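You operate a simulated robot arm through the tools that you are given. There is no shell and no other tool. Be economical: measure what you need, move in short steps, check, and stop when the job is done.

The job below is to be done with a simulated robot arm. You get a single attempt, and the scene is never put back.

## Task
Put the orange roller shim on the green sample tile.
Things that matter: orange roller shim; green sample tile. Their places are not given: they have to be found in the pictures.

Only the result counts: the job must be done as asked and must still hold three seconds after the hand-in. Knocking over, shifting, dropping, spilling or breaking anything else fails it.

## Robot
A 6-joint arm with a two-finger parallel gripper, fixed in place. Base frame: the origin is at the foot of the arm, x ahead of it, y to its left, z up; the work surface is at about z = 0. Lengths are in m, angles in rad, forces in N, time in s.
With the tool pointing down near the work surface it reaches from about 0.18 to 0.46 m from the base axis. Its first joint turns from -1.222 to 1.222 rad. Payload 1.9 kg.
The TCP is the grasp point between the finger pads, 0.023 m short of the fingertips. In the tool frame z runs along the fingers and y along their closing line. Largest opening 0.094 m; finger width 0.038, thickness 0.01; the body of the gripper, 0.054 by 0.096 m, starts 0.039 m behind the TCP.
Orientation is that of the tool frame in the base frame, as a unit quaternion [w, x, y, z]. With the fingers straight down and closing along the base's y, the tool's x points along the base's -x, its y along +y and its z along -z.

## Interface
- The arm moves only by the tool step_arm. Its argument "deltas" is a list of rows, each a list of 7 numbers: the finger opening in m, from 0 to 0.094, then the shift along the tool's x, y, z in m, then the turn, a rotation vector about the tool's x, y, z in rad. In form: [[hand, tx, ty, tz, wx, wy, wz], ...]. A call has 1 to 12 rows; each row shifts and turns the commanded pose from where the row before left it, along the tool's axes as they then stand. Each row takes 0.2 s and may step no farther than 0.05 m and 0.15 rad from the row before; otherwise, or with a gripper value out of range, the whole call is refused. Where a pose cannot be reached the arm comes as near as it can. A force on the tool above 40 N (or 10 N above the force at the start of the call, whichever is more), or a blocked arm, ends the call early, and 0.2 s more pass. Each finger travels about 0.108 m/s and halts on what it meets, pressing with about 20 N; the grip force reading is that of the motor and also rises with nothing between the fingers. The clock runs only during rows and for 0.2 s after the last one: add rows that do not move to give the fingers time. It gives the time, the measured TCP pose, the force on the tool (base axes), the opening and the grip force at its end, in the units of the frame above (readings bear some noise), and new pictures: "views" is both (left out), scene, wrist or none.
- Cameras (640 x 400 px; columns grow to the right, rows downward): "scene" is fixed at [0.0657, 0.3159, 0.4296]; the picture's right is [-0.70, -0.71, 0.00], its down [-0.37, 0.36, -0.86] and it looks along [0.61, -0.60, -0.51] (base axes); focal length 343 px, centre (320, 200). "wrist" rides on the gripper at [-0.039, 0, -0.044] in the tool frame; the picture's right is [0.00, -1.00, 0.00], its down [0.97, 0.00, -0.24] and it looks along [0.24, 0.00, 0.97] (tool axes); focal length 218 px, centre (320, 200).
- locate(camera, pixels): for up to 12 pixels [column, row] of the newest picture of that camera ("zoom" is the newest enlarged one), the place [x, y, z] in the base frame of the surface seen there, good to about 0.002 m. The clock stands still meanwhile.
- close_up(camera, box): a new picture of the part [left, top, right, bottom] of that camera's present view, enlarged. The clock stands still meanwhile.
- hand_in(): hands the job in; it is judged then, once.

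Work in short steps. Measure before you move; look again where a grasp or a placing could have gone wrong, and mend it. You have 60 turns and 150 pictures in all, those below and enlarged ones among them. Open the gripper and draw the arm clear of the work before you hand the job in, unless the task says otherwise; then end with one line.

The tools are called after ">>>" by a JSON object that holds its "name" and its "arguments". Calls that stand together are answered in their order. step_arm: Moves the arm, as the interface text tells. Its arguments: {"type":"object","properties":{"deltas":{"type":"array","items":{"type":"array","items":{"type":"number"}}},"views":{"type":"string","enum":["both","scene","wrist","none"]}},"required":["deltas"]} The other tools are called the same way: locate (camera, pixels) gives the place of the surface under pixels of a picture; close_up (camera, box) takes an enlarged picture of a part of a camera's view; hand_in () hands the job in.

At the start:

```text
time_s: 0.0
tcp_pos: [0.2782, 0.0429, 0.2408]
tool_rot: [0.001, 0.0, 1.0, 0.0]
force: [0.2, 0.0, -0.5]
opening: 0.0939
finger_force: 0.1
```

scene: 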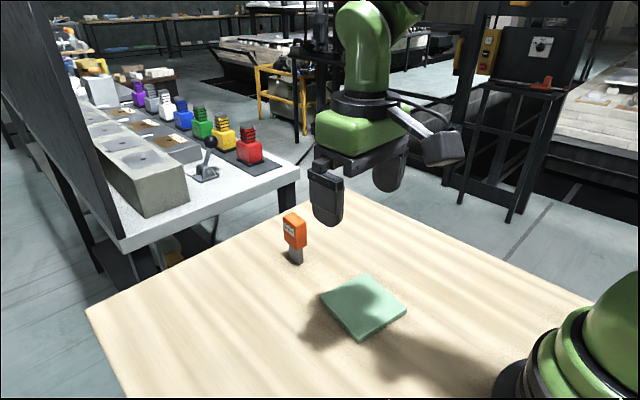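
wrist: 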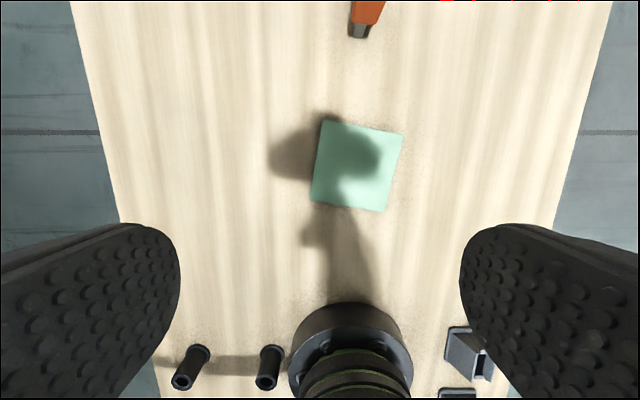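

The orange shim stands near scene pixel (294,238), and the green tile is near (363,307). I'll enlarge both and measure them.

>>> {"name": "close_up", "arguments": {"camera": "scene", "box": [240, 190, 420, 350]}}

>>> {"name": "locate", "arguments": {"camera": "scene", "pixels": [[294, 217], [286, 230], [303, 233], [294, 240], [296, 256], [296, 263], [321, 294], [364, 276], [406, 309], [362, 339], [363, 307]]}}

>>> {"name": "locate", "arguments": {"camera": "wrist", "pixels": [[325, 121], [402, 135], [383, 211], [311, 198], [350, 36], [369, 38], [351, 22], [376, 24]]}}

```text
2.50 times, centred on (330, 270) of scene
```

zoom: 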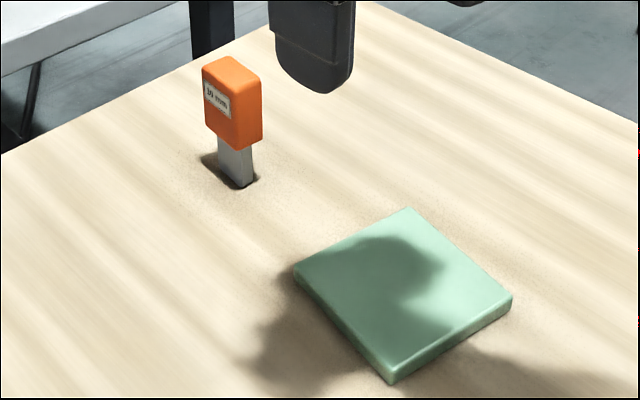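

```text
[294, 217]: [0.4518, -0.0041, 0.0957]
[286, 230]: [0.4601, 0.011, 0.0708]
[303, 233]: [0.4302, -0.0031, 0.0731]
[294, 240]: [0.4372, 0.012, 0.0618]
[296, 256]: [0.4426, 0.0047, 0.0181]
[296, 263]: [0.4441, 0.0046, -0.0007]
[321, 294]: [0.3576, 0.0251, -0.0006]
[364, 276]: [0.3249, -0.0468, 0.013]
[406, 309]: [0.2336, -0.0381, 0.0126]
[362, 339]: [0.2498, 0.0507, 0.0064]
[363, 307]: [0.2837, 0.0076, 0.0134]
```

```text
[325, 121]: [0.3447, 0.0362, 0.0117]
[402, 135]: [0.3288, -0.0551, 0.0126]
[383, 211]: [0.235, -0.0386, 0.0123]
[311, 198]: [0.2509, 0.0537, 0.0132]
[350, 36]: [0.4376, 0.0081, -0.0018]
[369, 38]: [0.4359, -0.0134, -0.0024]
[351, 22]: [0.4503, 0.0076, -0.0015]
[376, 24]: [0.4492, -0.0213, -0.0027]
```

The tile centre is about (0.290, -0.001) with its top at z≈0.013. The shim stands near (0.445, 0.003) with its head spanning z≈0.04–0.096, so next I measure the head's faces in the zoom to get its orientation.

>>> {"name": "locate", "arguments": {"camera": "zoom", "pixels": [[206, 75], [208, 128], [236, 98], [238, 140], [258, 95], [259, 135], [228, 60], [232, 72], [222, 165], [238, 180], [248, 172], [214, 100]]}}

>>> {"name": "close_up", "arguments": {"camera": "wrist", "box": [320, 0, 420, 60]}}

```text
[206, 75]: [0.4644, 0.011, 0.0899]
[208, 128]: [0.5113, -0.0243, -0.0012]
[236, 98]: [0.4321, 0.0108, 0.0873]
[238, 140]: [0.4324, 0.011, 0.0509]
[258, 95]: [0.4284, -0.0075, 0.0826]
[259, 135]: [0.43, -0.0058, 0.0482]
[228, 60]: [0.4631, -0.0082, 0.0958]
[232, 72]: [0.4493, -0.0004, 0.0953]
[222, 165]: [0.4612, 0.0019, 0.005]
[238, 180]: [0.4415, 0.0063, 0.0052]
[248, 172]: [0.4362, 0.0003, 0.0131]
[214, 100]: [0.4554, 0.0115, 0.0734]
```

```text
6.40 times, centred on (370, 30) of wrist
```

zoom: 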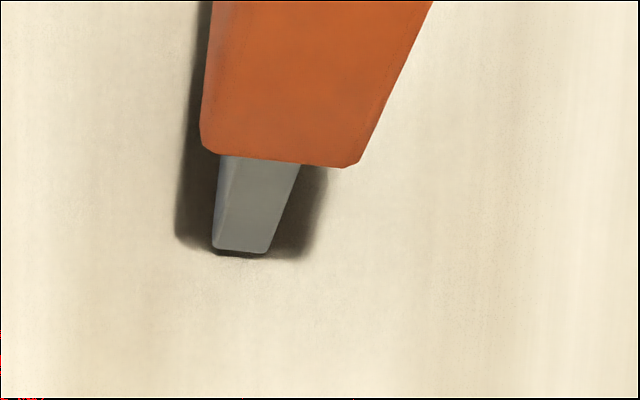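

The head spans about x 0.429–0.467 and y -0.009–0.011, and is nearly aligned with the base axes. I'll move partway, staying high, and look again.

>>> {"name": "step_arm", "arguments": {"deltas": [[0.094, -0.03, -0.0105, 0.02, 0, 0, 0], [0.094, -0.03, -0.0105, 0.02, 0, 0, 0], [0.094, -0.03, -0.0105, 0.015, 0, 0, 0], [0.094, -0.032, -0.0105, 0.015, 0, 0, 0], [0.094, 0, 0, 0, 0, 0, 0]]}}

```text
time_s: 1.2
tcp_pos: [0.4005, 0.002, 0.1703]
tool_rot: [0.0, 0.0, 1.0, 0.0]
force: [0.3, -0.6, 0.0]
opening: 0.0944
finger_force: 0.1
```

scene: 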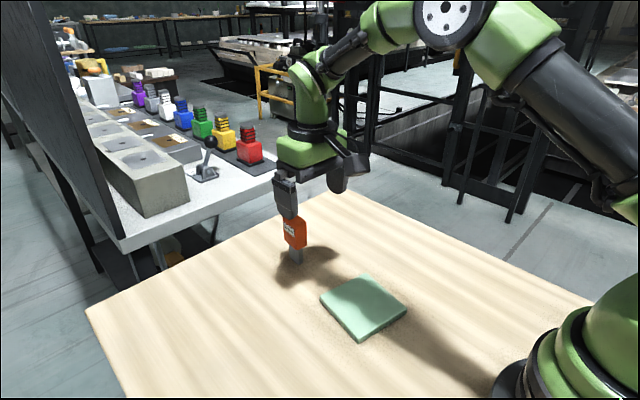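
wrist: 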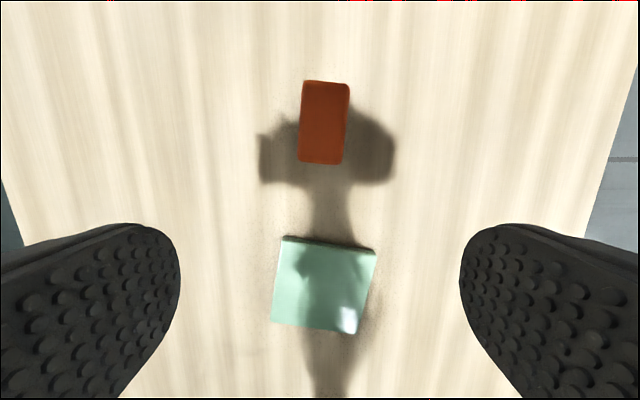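

The wrist view now shows the shim head's top at columns 298–350 and rows 80–164, turned about 4°. I'll measure its corners.

>>> {"name": "locate", "arguments": {"camera": "wrist", "pixels": [[308, 84], [346, 88], [302, 158], [341, 160], [324, 122], [303, 120], [345, 122]]}}

>>> {"name": "close_up", "arguments": {"camera": "wrist", "box": [270, 60, 382, 180]}}

```text
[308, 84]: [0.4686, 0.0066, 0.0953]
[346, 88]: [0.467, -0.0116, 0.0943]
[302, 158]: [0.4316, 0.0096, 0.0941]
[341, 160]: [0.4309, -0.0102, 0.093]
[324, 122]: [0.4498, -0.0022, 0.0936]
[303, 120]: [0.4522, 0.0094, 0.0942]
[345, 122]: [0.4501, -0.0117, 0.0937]
```

```text
3.33 times, centred on (326, 120) of wrist
```

zoom: 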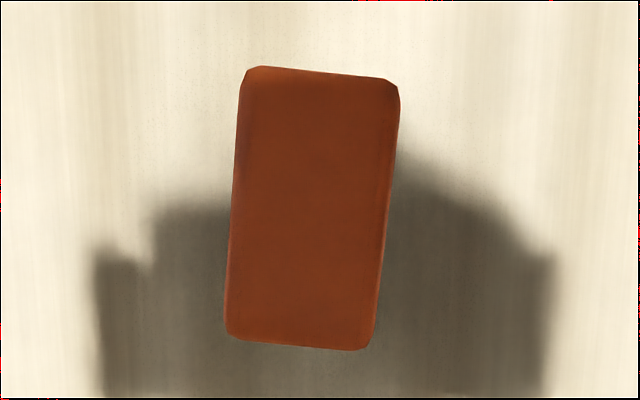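

The head centre is (0.4495, -0.0013), turned about -0.075 rad about the base z axis. I'll move above it, match the yaw, and go halfway down to check reach.

>>> {"name": "step_arm", "arguments": {"deltas": [[0.094, -0.025, -0.0017, 0, 0, 0, 0], [0.094, -0.024, -0.0016, 0, 0, 0, 0], [0.094, 0, 0, 0.02, 0, 0, 0.075], [0.094, 0, 0, 0.02, 0, 0, 0], [0.094, 0, 0, 0, 0, 0, 0]]}}

```text
time_s: 2.4
tcp_pos: [0.4473, -0.0014, 0.1305]
tool_rot: [0.001, 0.038, 0.999, 0.0]
force: [-0.7, -0.2, 0.9]
opening: 0.094
finger_force: 0.1
```

scene: 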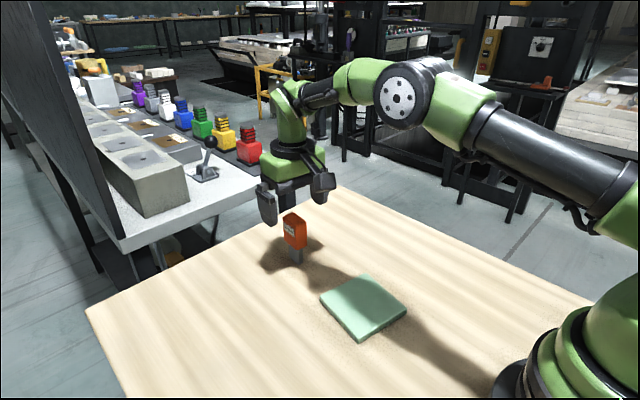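
wrist: 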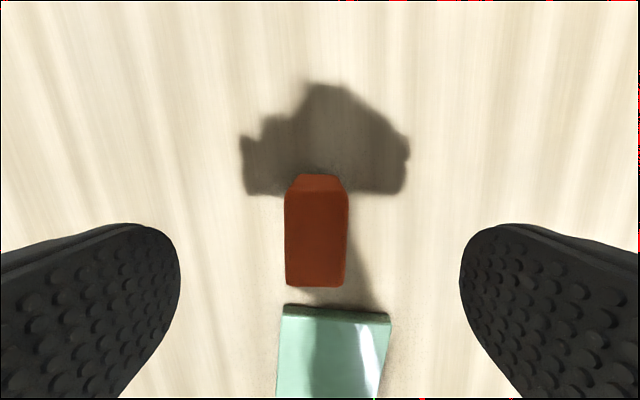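

The wrist view shows the head at columns 285–348, centred between the fingers and square to them. I'll go down to z≈0.072 with the fingers still open.

>>> {"name": "step_arm", "arguments": {"deltas": [[0.094, -0.002, 0, 0.02, 0, 0, 0], [0.094, 0, 0, 0.02, 0, 0, 0], [0.094, 0, 0, 0.0185, 0, 0, 0], [0.094, 0, 0, 0, 0, 0, 0]]}}

>>> {"name": "locate", "arguments": {"camera": "wrist", "pixels": [[290, 300], [318, 300], [345, 300]]}}

```text
time_s: 3.4
tcp_pos: [0.4515, -0.0035, 0.0719]
tool_rot: [0.0, 0.038, 0.999, 0.0]
force: [1.0, 0.0, -0.2]
opening: 0.0945
finger_force: 0.2
```

scene: 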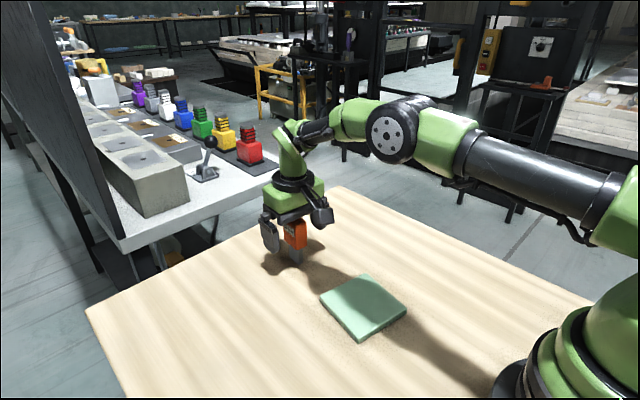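
wrist: 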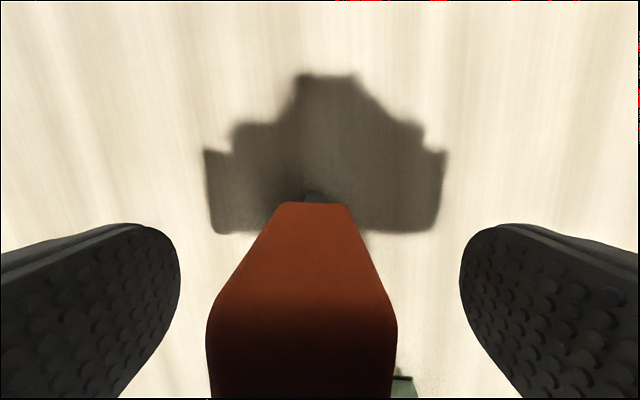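

```text
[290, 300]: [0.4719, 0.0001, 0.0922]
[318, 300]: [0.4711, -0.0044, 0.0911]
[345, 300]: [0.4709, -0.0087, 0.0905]
```

The head is centred at about column 302, so the tool sits about 2 mm too far in -y. I'll shift +y by 2 mm and then close.

>>> {"name": "step_arm", "arguments": {"deltas": [[0.094, 0.001, 0.002, 0, 0, 0, 0], [0.06, 0, 0, 0, 0, 0, 0], [0.03, 0, 0, 0, 0, 0, 0], [0.01, 0, 0, 0, 0, 0, 0], [0.01, 0, 0, 0, 0, 0, 0], [0.01, 0, 0, 0, 0, 0, 0]]}}

```text
time_s: 4.8
tcp_pos: [0.4503, -0.0003, 0.0721]
tool_rot: [0.001, 0.038, 0.999, 0.0]
force: [0.5, -0.2, 0.5]
opening: 0.0247
finger_force: 19.9
```

scene: 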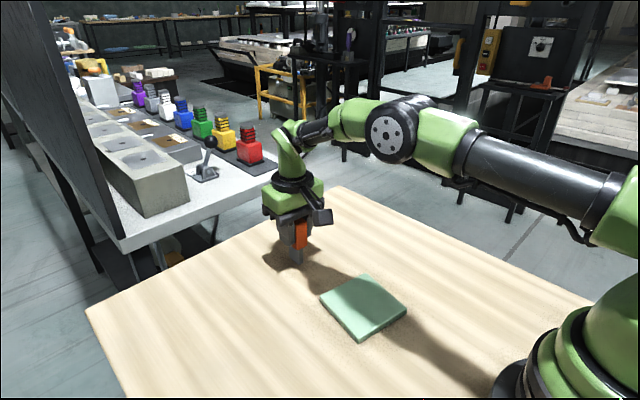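
wrist: 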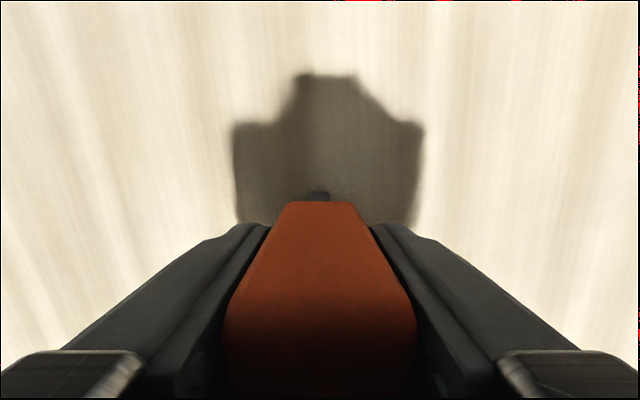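

The fingers stopped at 0.0247 m with 20 N, so the head is gripped. Next I lift it by 0.06 m.

>>> {"name": "step_arm", "arguments": {"deltas": [[0.01, 0, 0, -0.01, 0, 0, 0], [0.01, 0, 0, -0.025, 0, 0, 0], [0.01, 0, 0, -0.025, 0, 0, 0], [0.01, 0, 0, 0, 0, 0, 0]]}}

>>> {"name": "close_up", "arguments": {"camera": "scene", "box": [220, 150, 420, 350]}}

```text
time_s: 5.8
tcp_pos: [0.4507, 0.0006, 0.1333]
tool_rot: [0.001, 0.037, 0.999, 0.0]
force: [0.0, 0.7, -2.5]
opening: 0.0248
finger_force: 20.5
```

scene: 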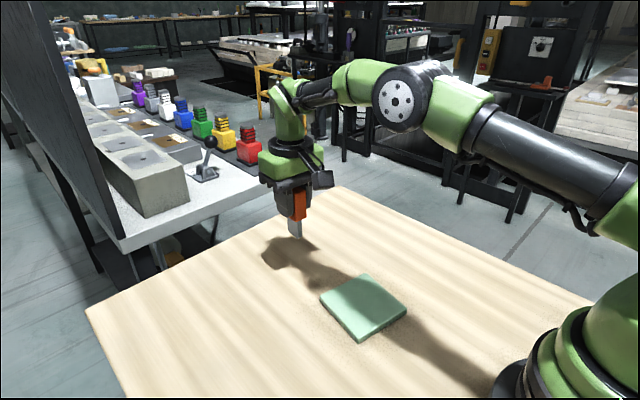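
wrist: 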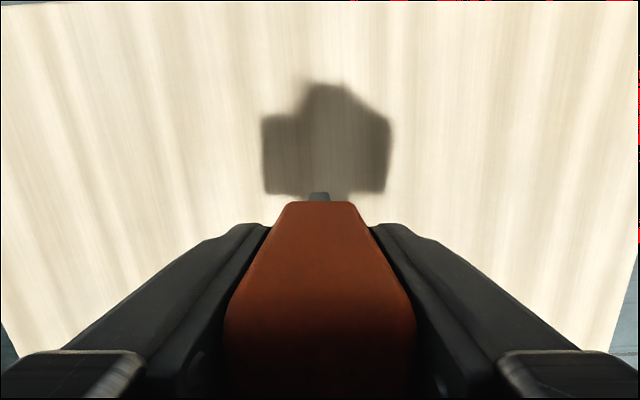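

```text
2.00 times, centred on (320, 250) of scene
```

zoom: 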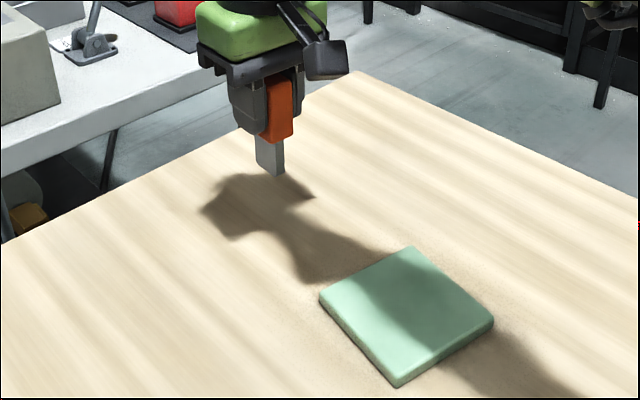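

The shim is up and hanging straight. I'll carry it over the tile centre at (0.290, -0.001) at the same height.

>>> {"name": "step_arm", "arguments": {"deltas": [[0.01, 0.02, -0.0017, 0, 0, 0, 0], [0.01, 0.03, -0.0026, 0, 0, 0, 0], [0.01, 0.03, -0.0026, 0, 0, 0, 0], [0.01, 0.03, -0.0025, 0, 0, 0, 0], [0.01, 0.03, -0.0025, 0, 0, 0, 0], [0.01, 0.0195, -0.0016, 0, 0, 0, 0], [0.01, 0, 0, 0, 0, 0, 0], [0.01, 0, 0, 0, 0, 0, 0]]}}

>>> {"name": "close_up", "arguments": {"camera": "scene", "box": [260, 180, 460, 360]}}

```text
time_s: 7.6
tcp_pos: [0.2883, -0.0038, 0.1307]
tool_rot: [0.0, 0.038, 0.999, 0.0]
force: [-0.1, 0.2, -1.6]
opening: 0.025
finger_force: 20.5
```

scene: 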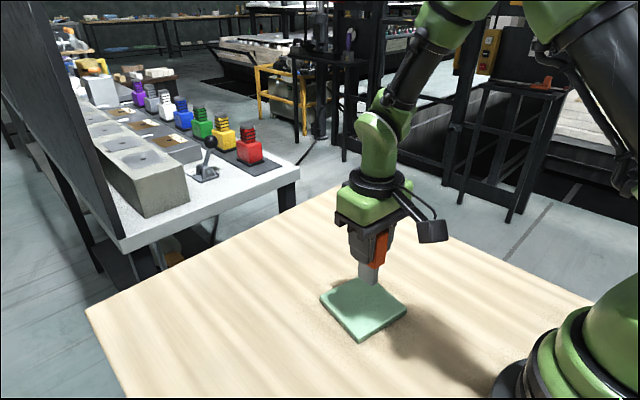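
wrist: 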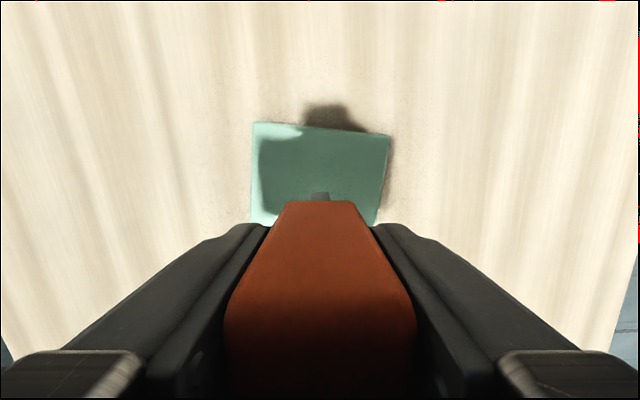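

```text
2.22 times, centred on (360, 270) of scene
```

zoom: 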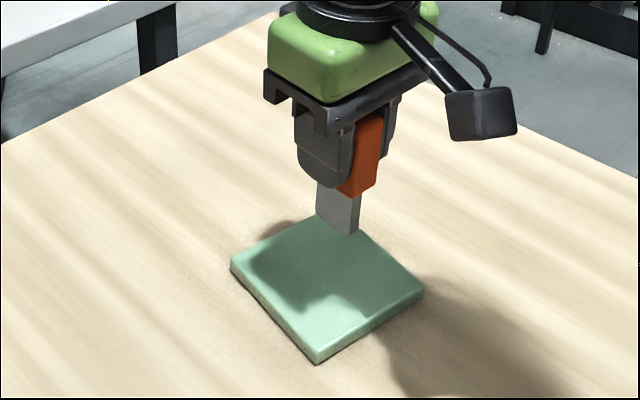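

The tool is at (0.288, -0.004), and the tile centre computed from its corners is (0.290, -0.001). I'll correct by 2 mm and descend until about 3 mm above expected contact (z≈0.085).

>>> {"name": "step_arm", "arguments": {"deltas": [[0.01, -0.002, 0.002, 0.018, 0, 0, 0], [0.01, 0, 0, 0.016, 0, 0, 0], [0.01, 0, 0, 0.008, 0, 0, 0], [0.01, 0, 0, 0, 0, 0, 0]]}}

>>> {"name": "close_up", "arguments": {"camera": "scene", "box": [300, 230, 430, 350]}}

```text
time_s: 8.6
tcp_pos: [0.2924, -0.0001, 0.0877]
tool_rot: [0.0, 0.038, 0.999, 0.0]
force: [0.1, 1.0, -1.2]
opening: 0.0251
finger_force: 19.7
```

scene: 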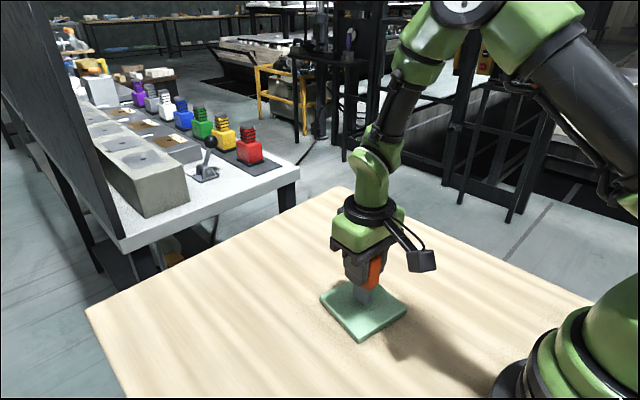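
wrist: 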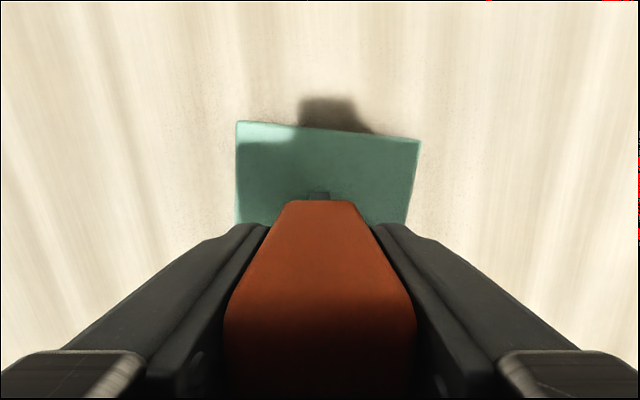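

```text
3.33 times, centred on (365, 290) of scene
```

zoom: 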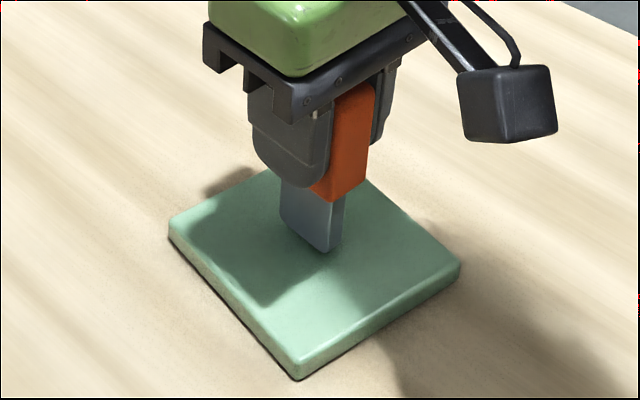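

The shim is over the middle of the tile with a small gap left and no contact force yet. I'll lower it in 1 mm steps, watching the force.

>>> {"name": "step_arm", "arguments": {"deltas": [[0.01, 0, 0, 0.001, 0, 0, 0], [0.01, 0, 0, 0.001, 0, 0, 0], [0.01, 0, 0, 0, 0, 0, 0]], "views": "none"}}

```text
time_s: 9.4
tcp_pos: [0.2921, -0.0009, 0.0871]
tool_rot: [0.0, 0.038, 0.999, -0.001]
force: [0.5, 0.1, -2.2]
opening: 0.0251
finger_force: 20.7
```

The force hasn't changed (-2.2 N), so there is still no contact. I'll go a little lower.

>>> {"name": "step_arm", "arguments": {"deltas": [[0.01, 0, 0, 0.001, 0, 0, 0], [0.01, 0, 0, 0, 0, 0, 0]], "views": "none"}}

>>> {"name": "close_up", "arguments": {"camera": "scene", "box": [340, 265, 390, 315]}}

```text
time_s: 10.0
tcp_pos: [0.2924, 0.0, 0.0872]
tool_rot: [0.001, 0.037, 0.999, 0.0]
force: [-1.1, -0.6, -1.9]
opening: 0.0249
finger_force: 19.7
```

```text
8.00 times, centred on (365, 290) of scene
```

zoom: 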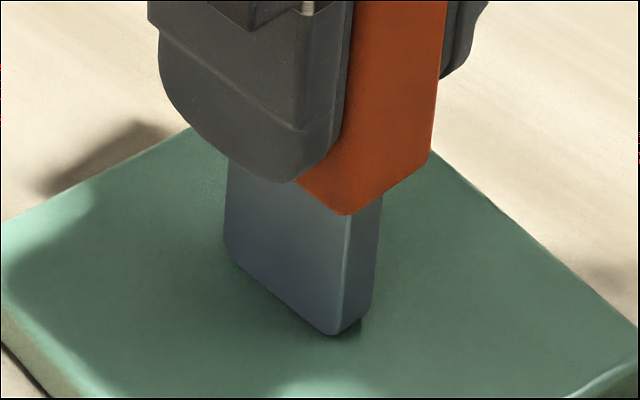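

The readings carry about 1 mm of noise, and the picture shows a gap of only a millimetre or so. I'll continue down.

>>> {"name": "step_arm", "arguments": {"deltas": [[0.01, 0, 0, 0.001, 0, 0, 0], [0.01, 0, 0, 0, 0, 0, 0]], "views": "none"}}

>>> {"name": "close_up", "arguments": {"camera": "scene", "box": [340, 265, 390, 315]}}

```text
time_s: 10.6
tcp_pos: [0.2921, -0.0002, 0.0859]
tool_rot: [0.002, 0.037, 0.999, 0.0]
force: [-5.8, -4.1, 30.2]
opening: 0.0247
finger_force: 20.0
```

```text
8.00 times, centred on (365, 290) of scene
```

zoom: 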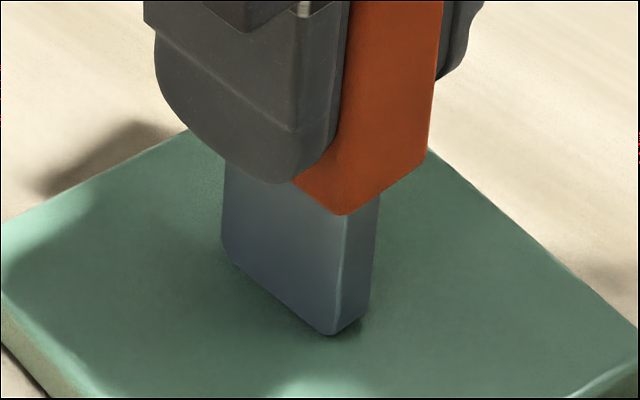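

The force is now 30 N, so it is in contact. I'll ease up 0.7 mm to take most of the load off, then check.

>>> {"name": "step_arm", "arguments": {"deltas": [[0.01, 0, 0, -0.0007, 0, 0, 0], [0.01, 0, 0, 0, 0, 0, 0]], "views": "none"}}

```text
time_s: 11.2
tcp_pos: [0.2912, -0.0006, 0.0863]
tool_rot: [0.0, 0.038, 0.999, -0.001]
force: [-0.1, 0.4, -0.2]
opening: 0.025
finger_force: 19.9
```

The force is near zero, with the shim just touching the tile. I'll open gently in small increments.

>>> {"name": "step_arm", "arguments": {"deltas": [[0.024, 0, 0, 0, 0, 0, 0], [0.027, 0, 0, 0, 0, 0, 0], [0.032, 0, 0, 0, 0, 0, 0], [0.04, 0, 0, 0, 0, 0, 0], [0.05, 0, 0, 0, 0, 0, 0]]}}

>>> {"name": "close_up", "arguments": {"camera": "scene", "box": [315, 230, 415, 330]}}

```text
time_s: 12.4
tcp_pos: [0.292, -0.0001, 0.0875]
tool_rot: [0.001, 0.038, 0.999, 0.0]
force: [0.1, 0.0, 0.8]
opening: 0.0501
finger_force: 0.0
```

scene: 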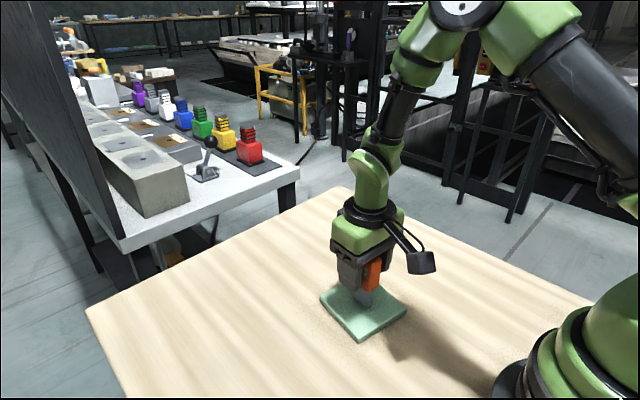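
wrist: 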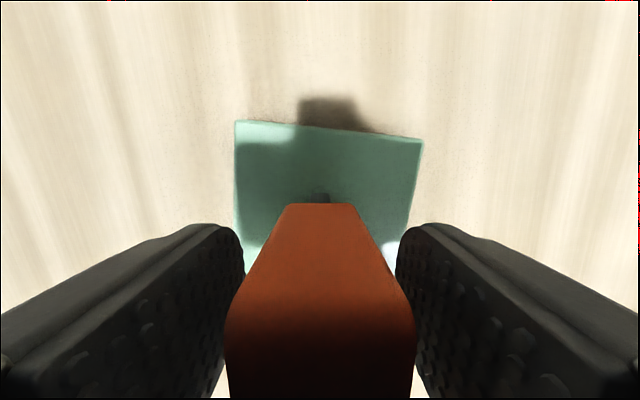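

```text
4.00 times, centred on (365, 280) of scene
```

zoom: 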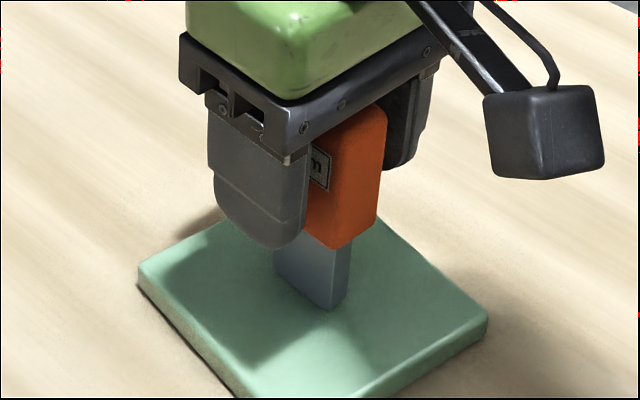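

The shim stands free on the tile. I'll open fully and then rise straight up.

>>> {"name": "step_arm", "arguments": {"deltas": [[0.07, 0, 0, 0, 0, 0, 0], [0.09, 0, 0, 0, 0, 0, 0], [0.09, 0, 0, -0.015, 0, 0, 0], [0.09, 0, 0, -0.03, 0, 0, 0], [0.09, 0, 0, -0.04, 0, 0, 0], [0.09, 0, 0, -0.04, 0, 0, 0], [0.09, 0, 0, 0, 0, 0, 0], [0.09, 0, 0, 0, 0, 0, 0]]}}

>>> {"name": "close_up", "arguments": {"camera": "scene", "box": [300, 220, 420, 350]}}

```text
time_s: 14.2
tcp_pos: [0.2921, 0.0003, 0.2094]
tool_rot: [0.0, 0.037, 0.999, 0.0]
force: [0.1, -0.1, 0.1]
opening: 0.0899
finger_force: 0.0
```

scene: 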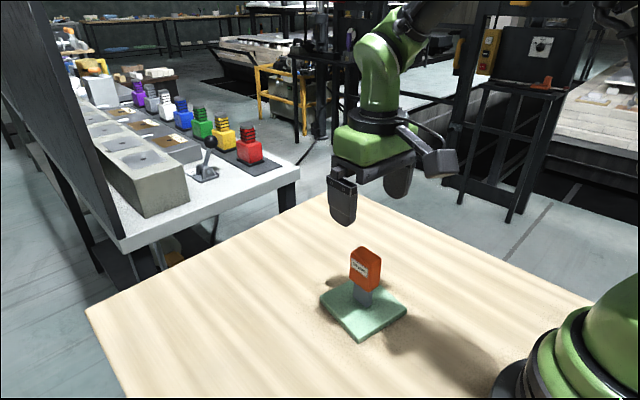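
wrist: 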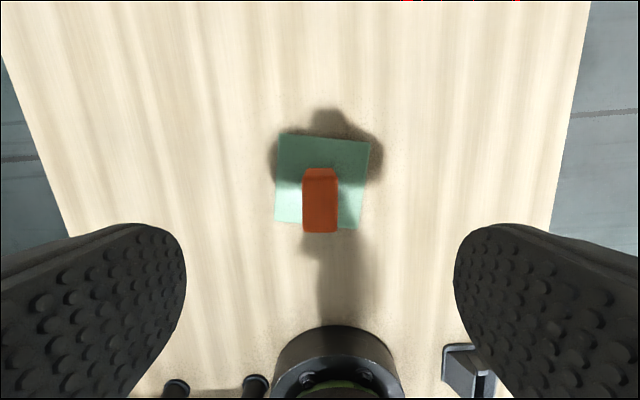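

```text
3.08 times, centred on (360, 285) of scene
```

zoom: 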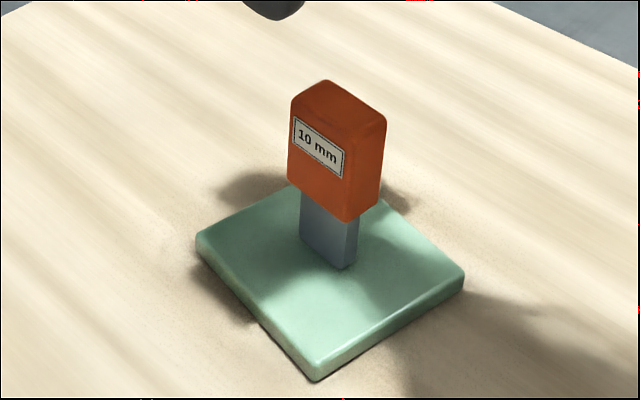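

The shim stands upright in the middle of the tile, and the gripper is open and clear above it. I'm handing in.

>>> {"name": "hand_in", "arguments": {}}

```text
The job is handed in.
```

The orange roller shim is standing upright in the middle of the green sample tile, with the gripper open and raised clear; the job is handed in.
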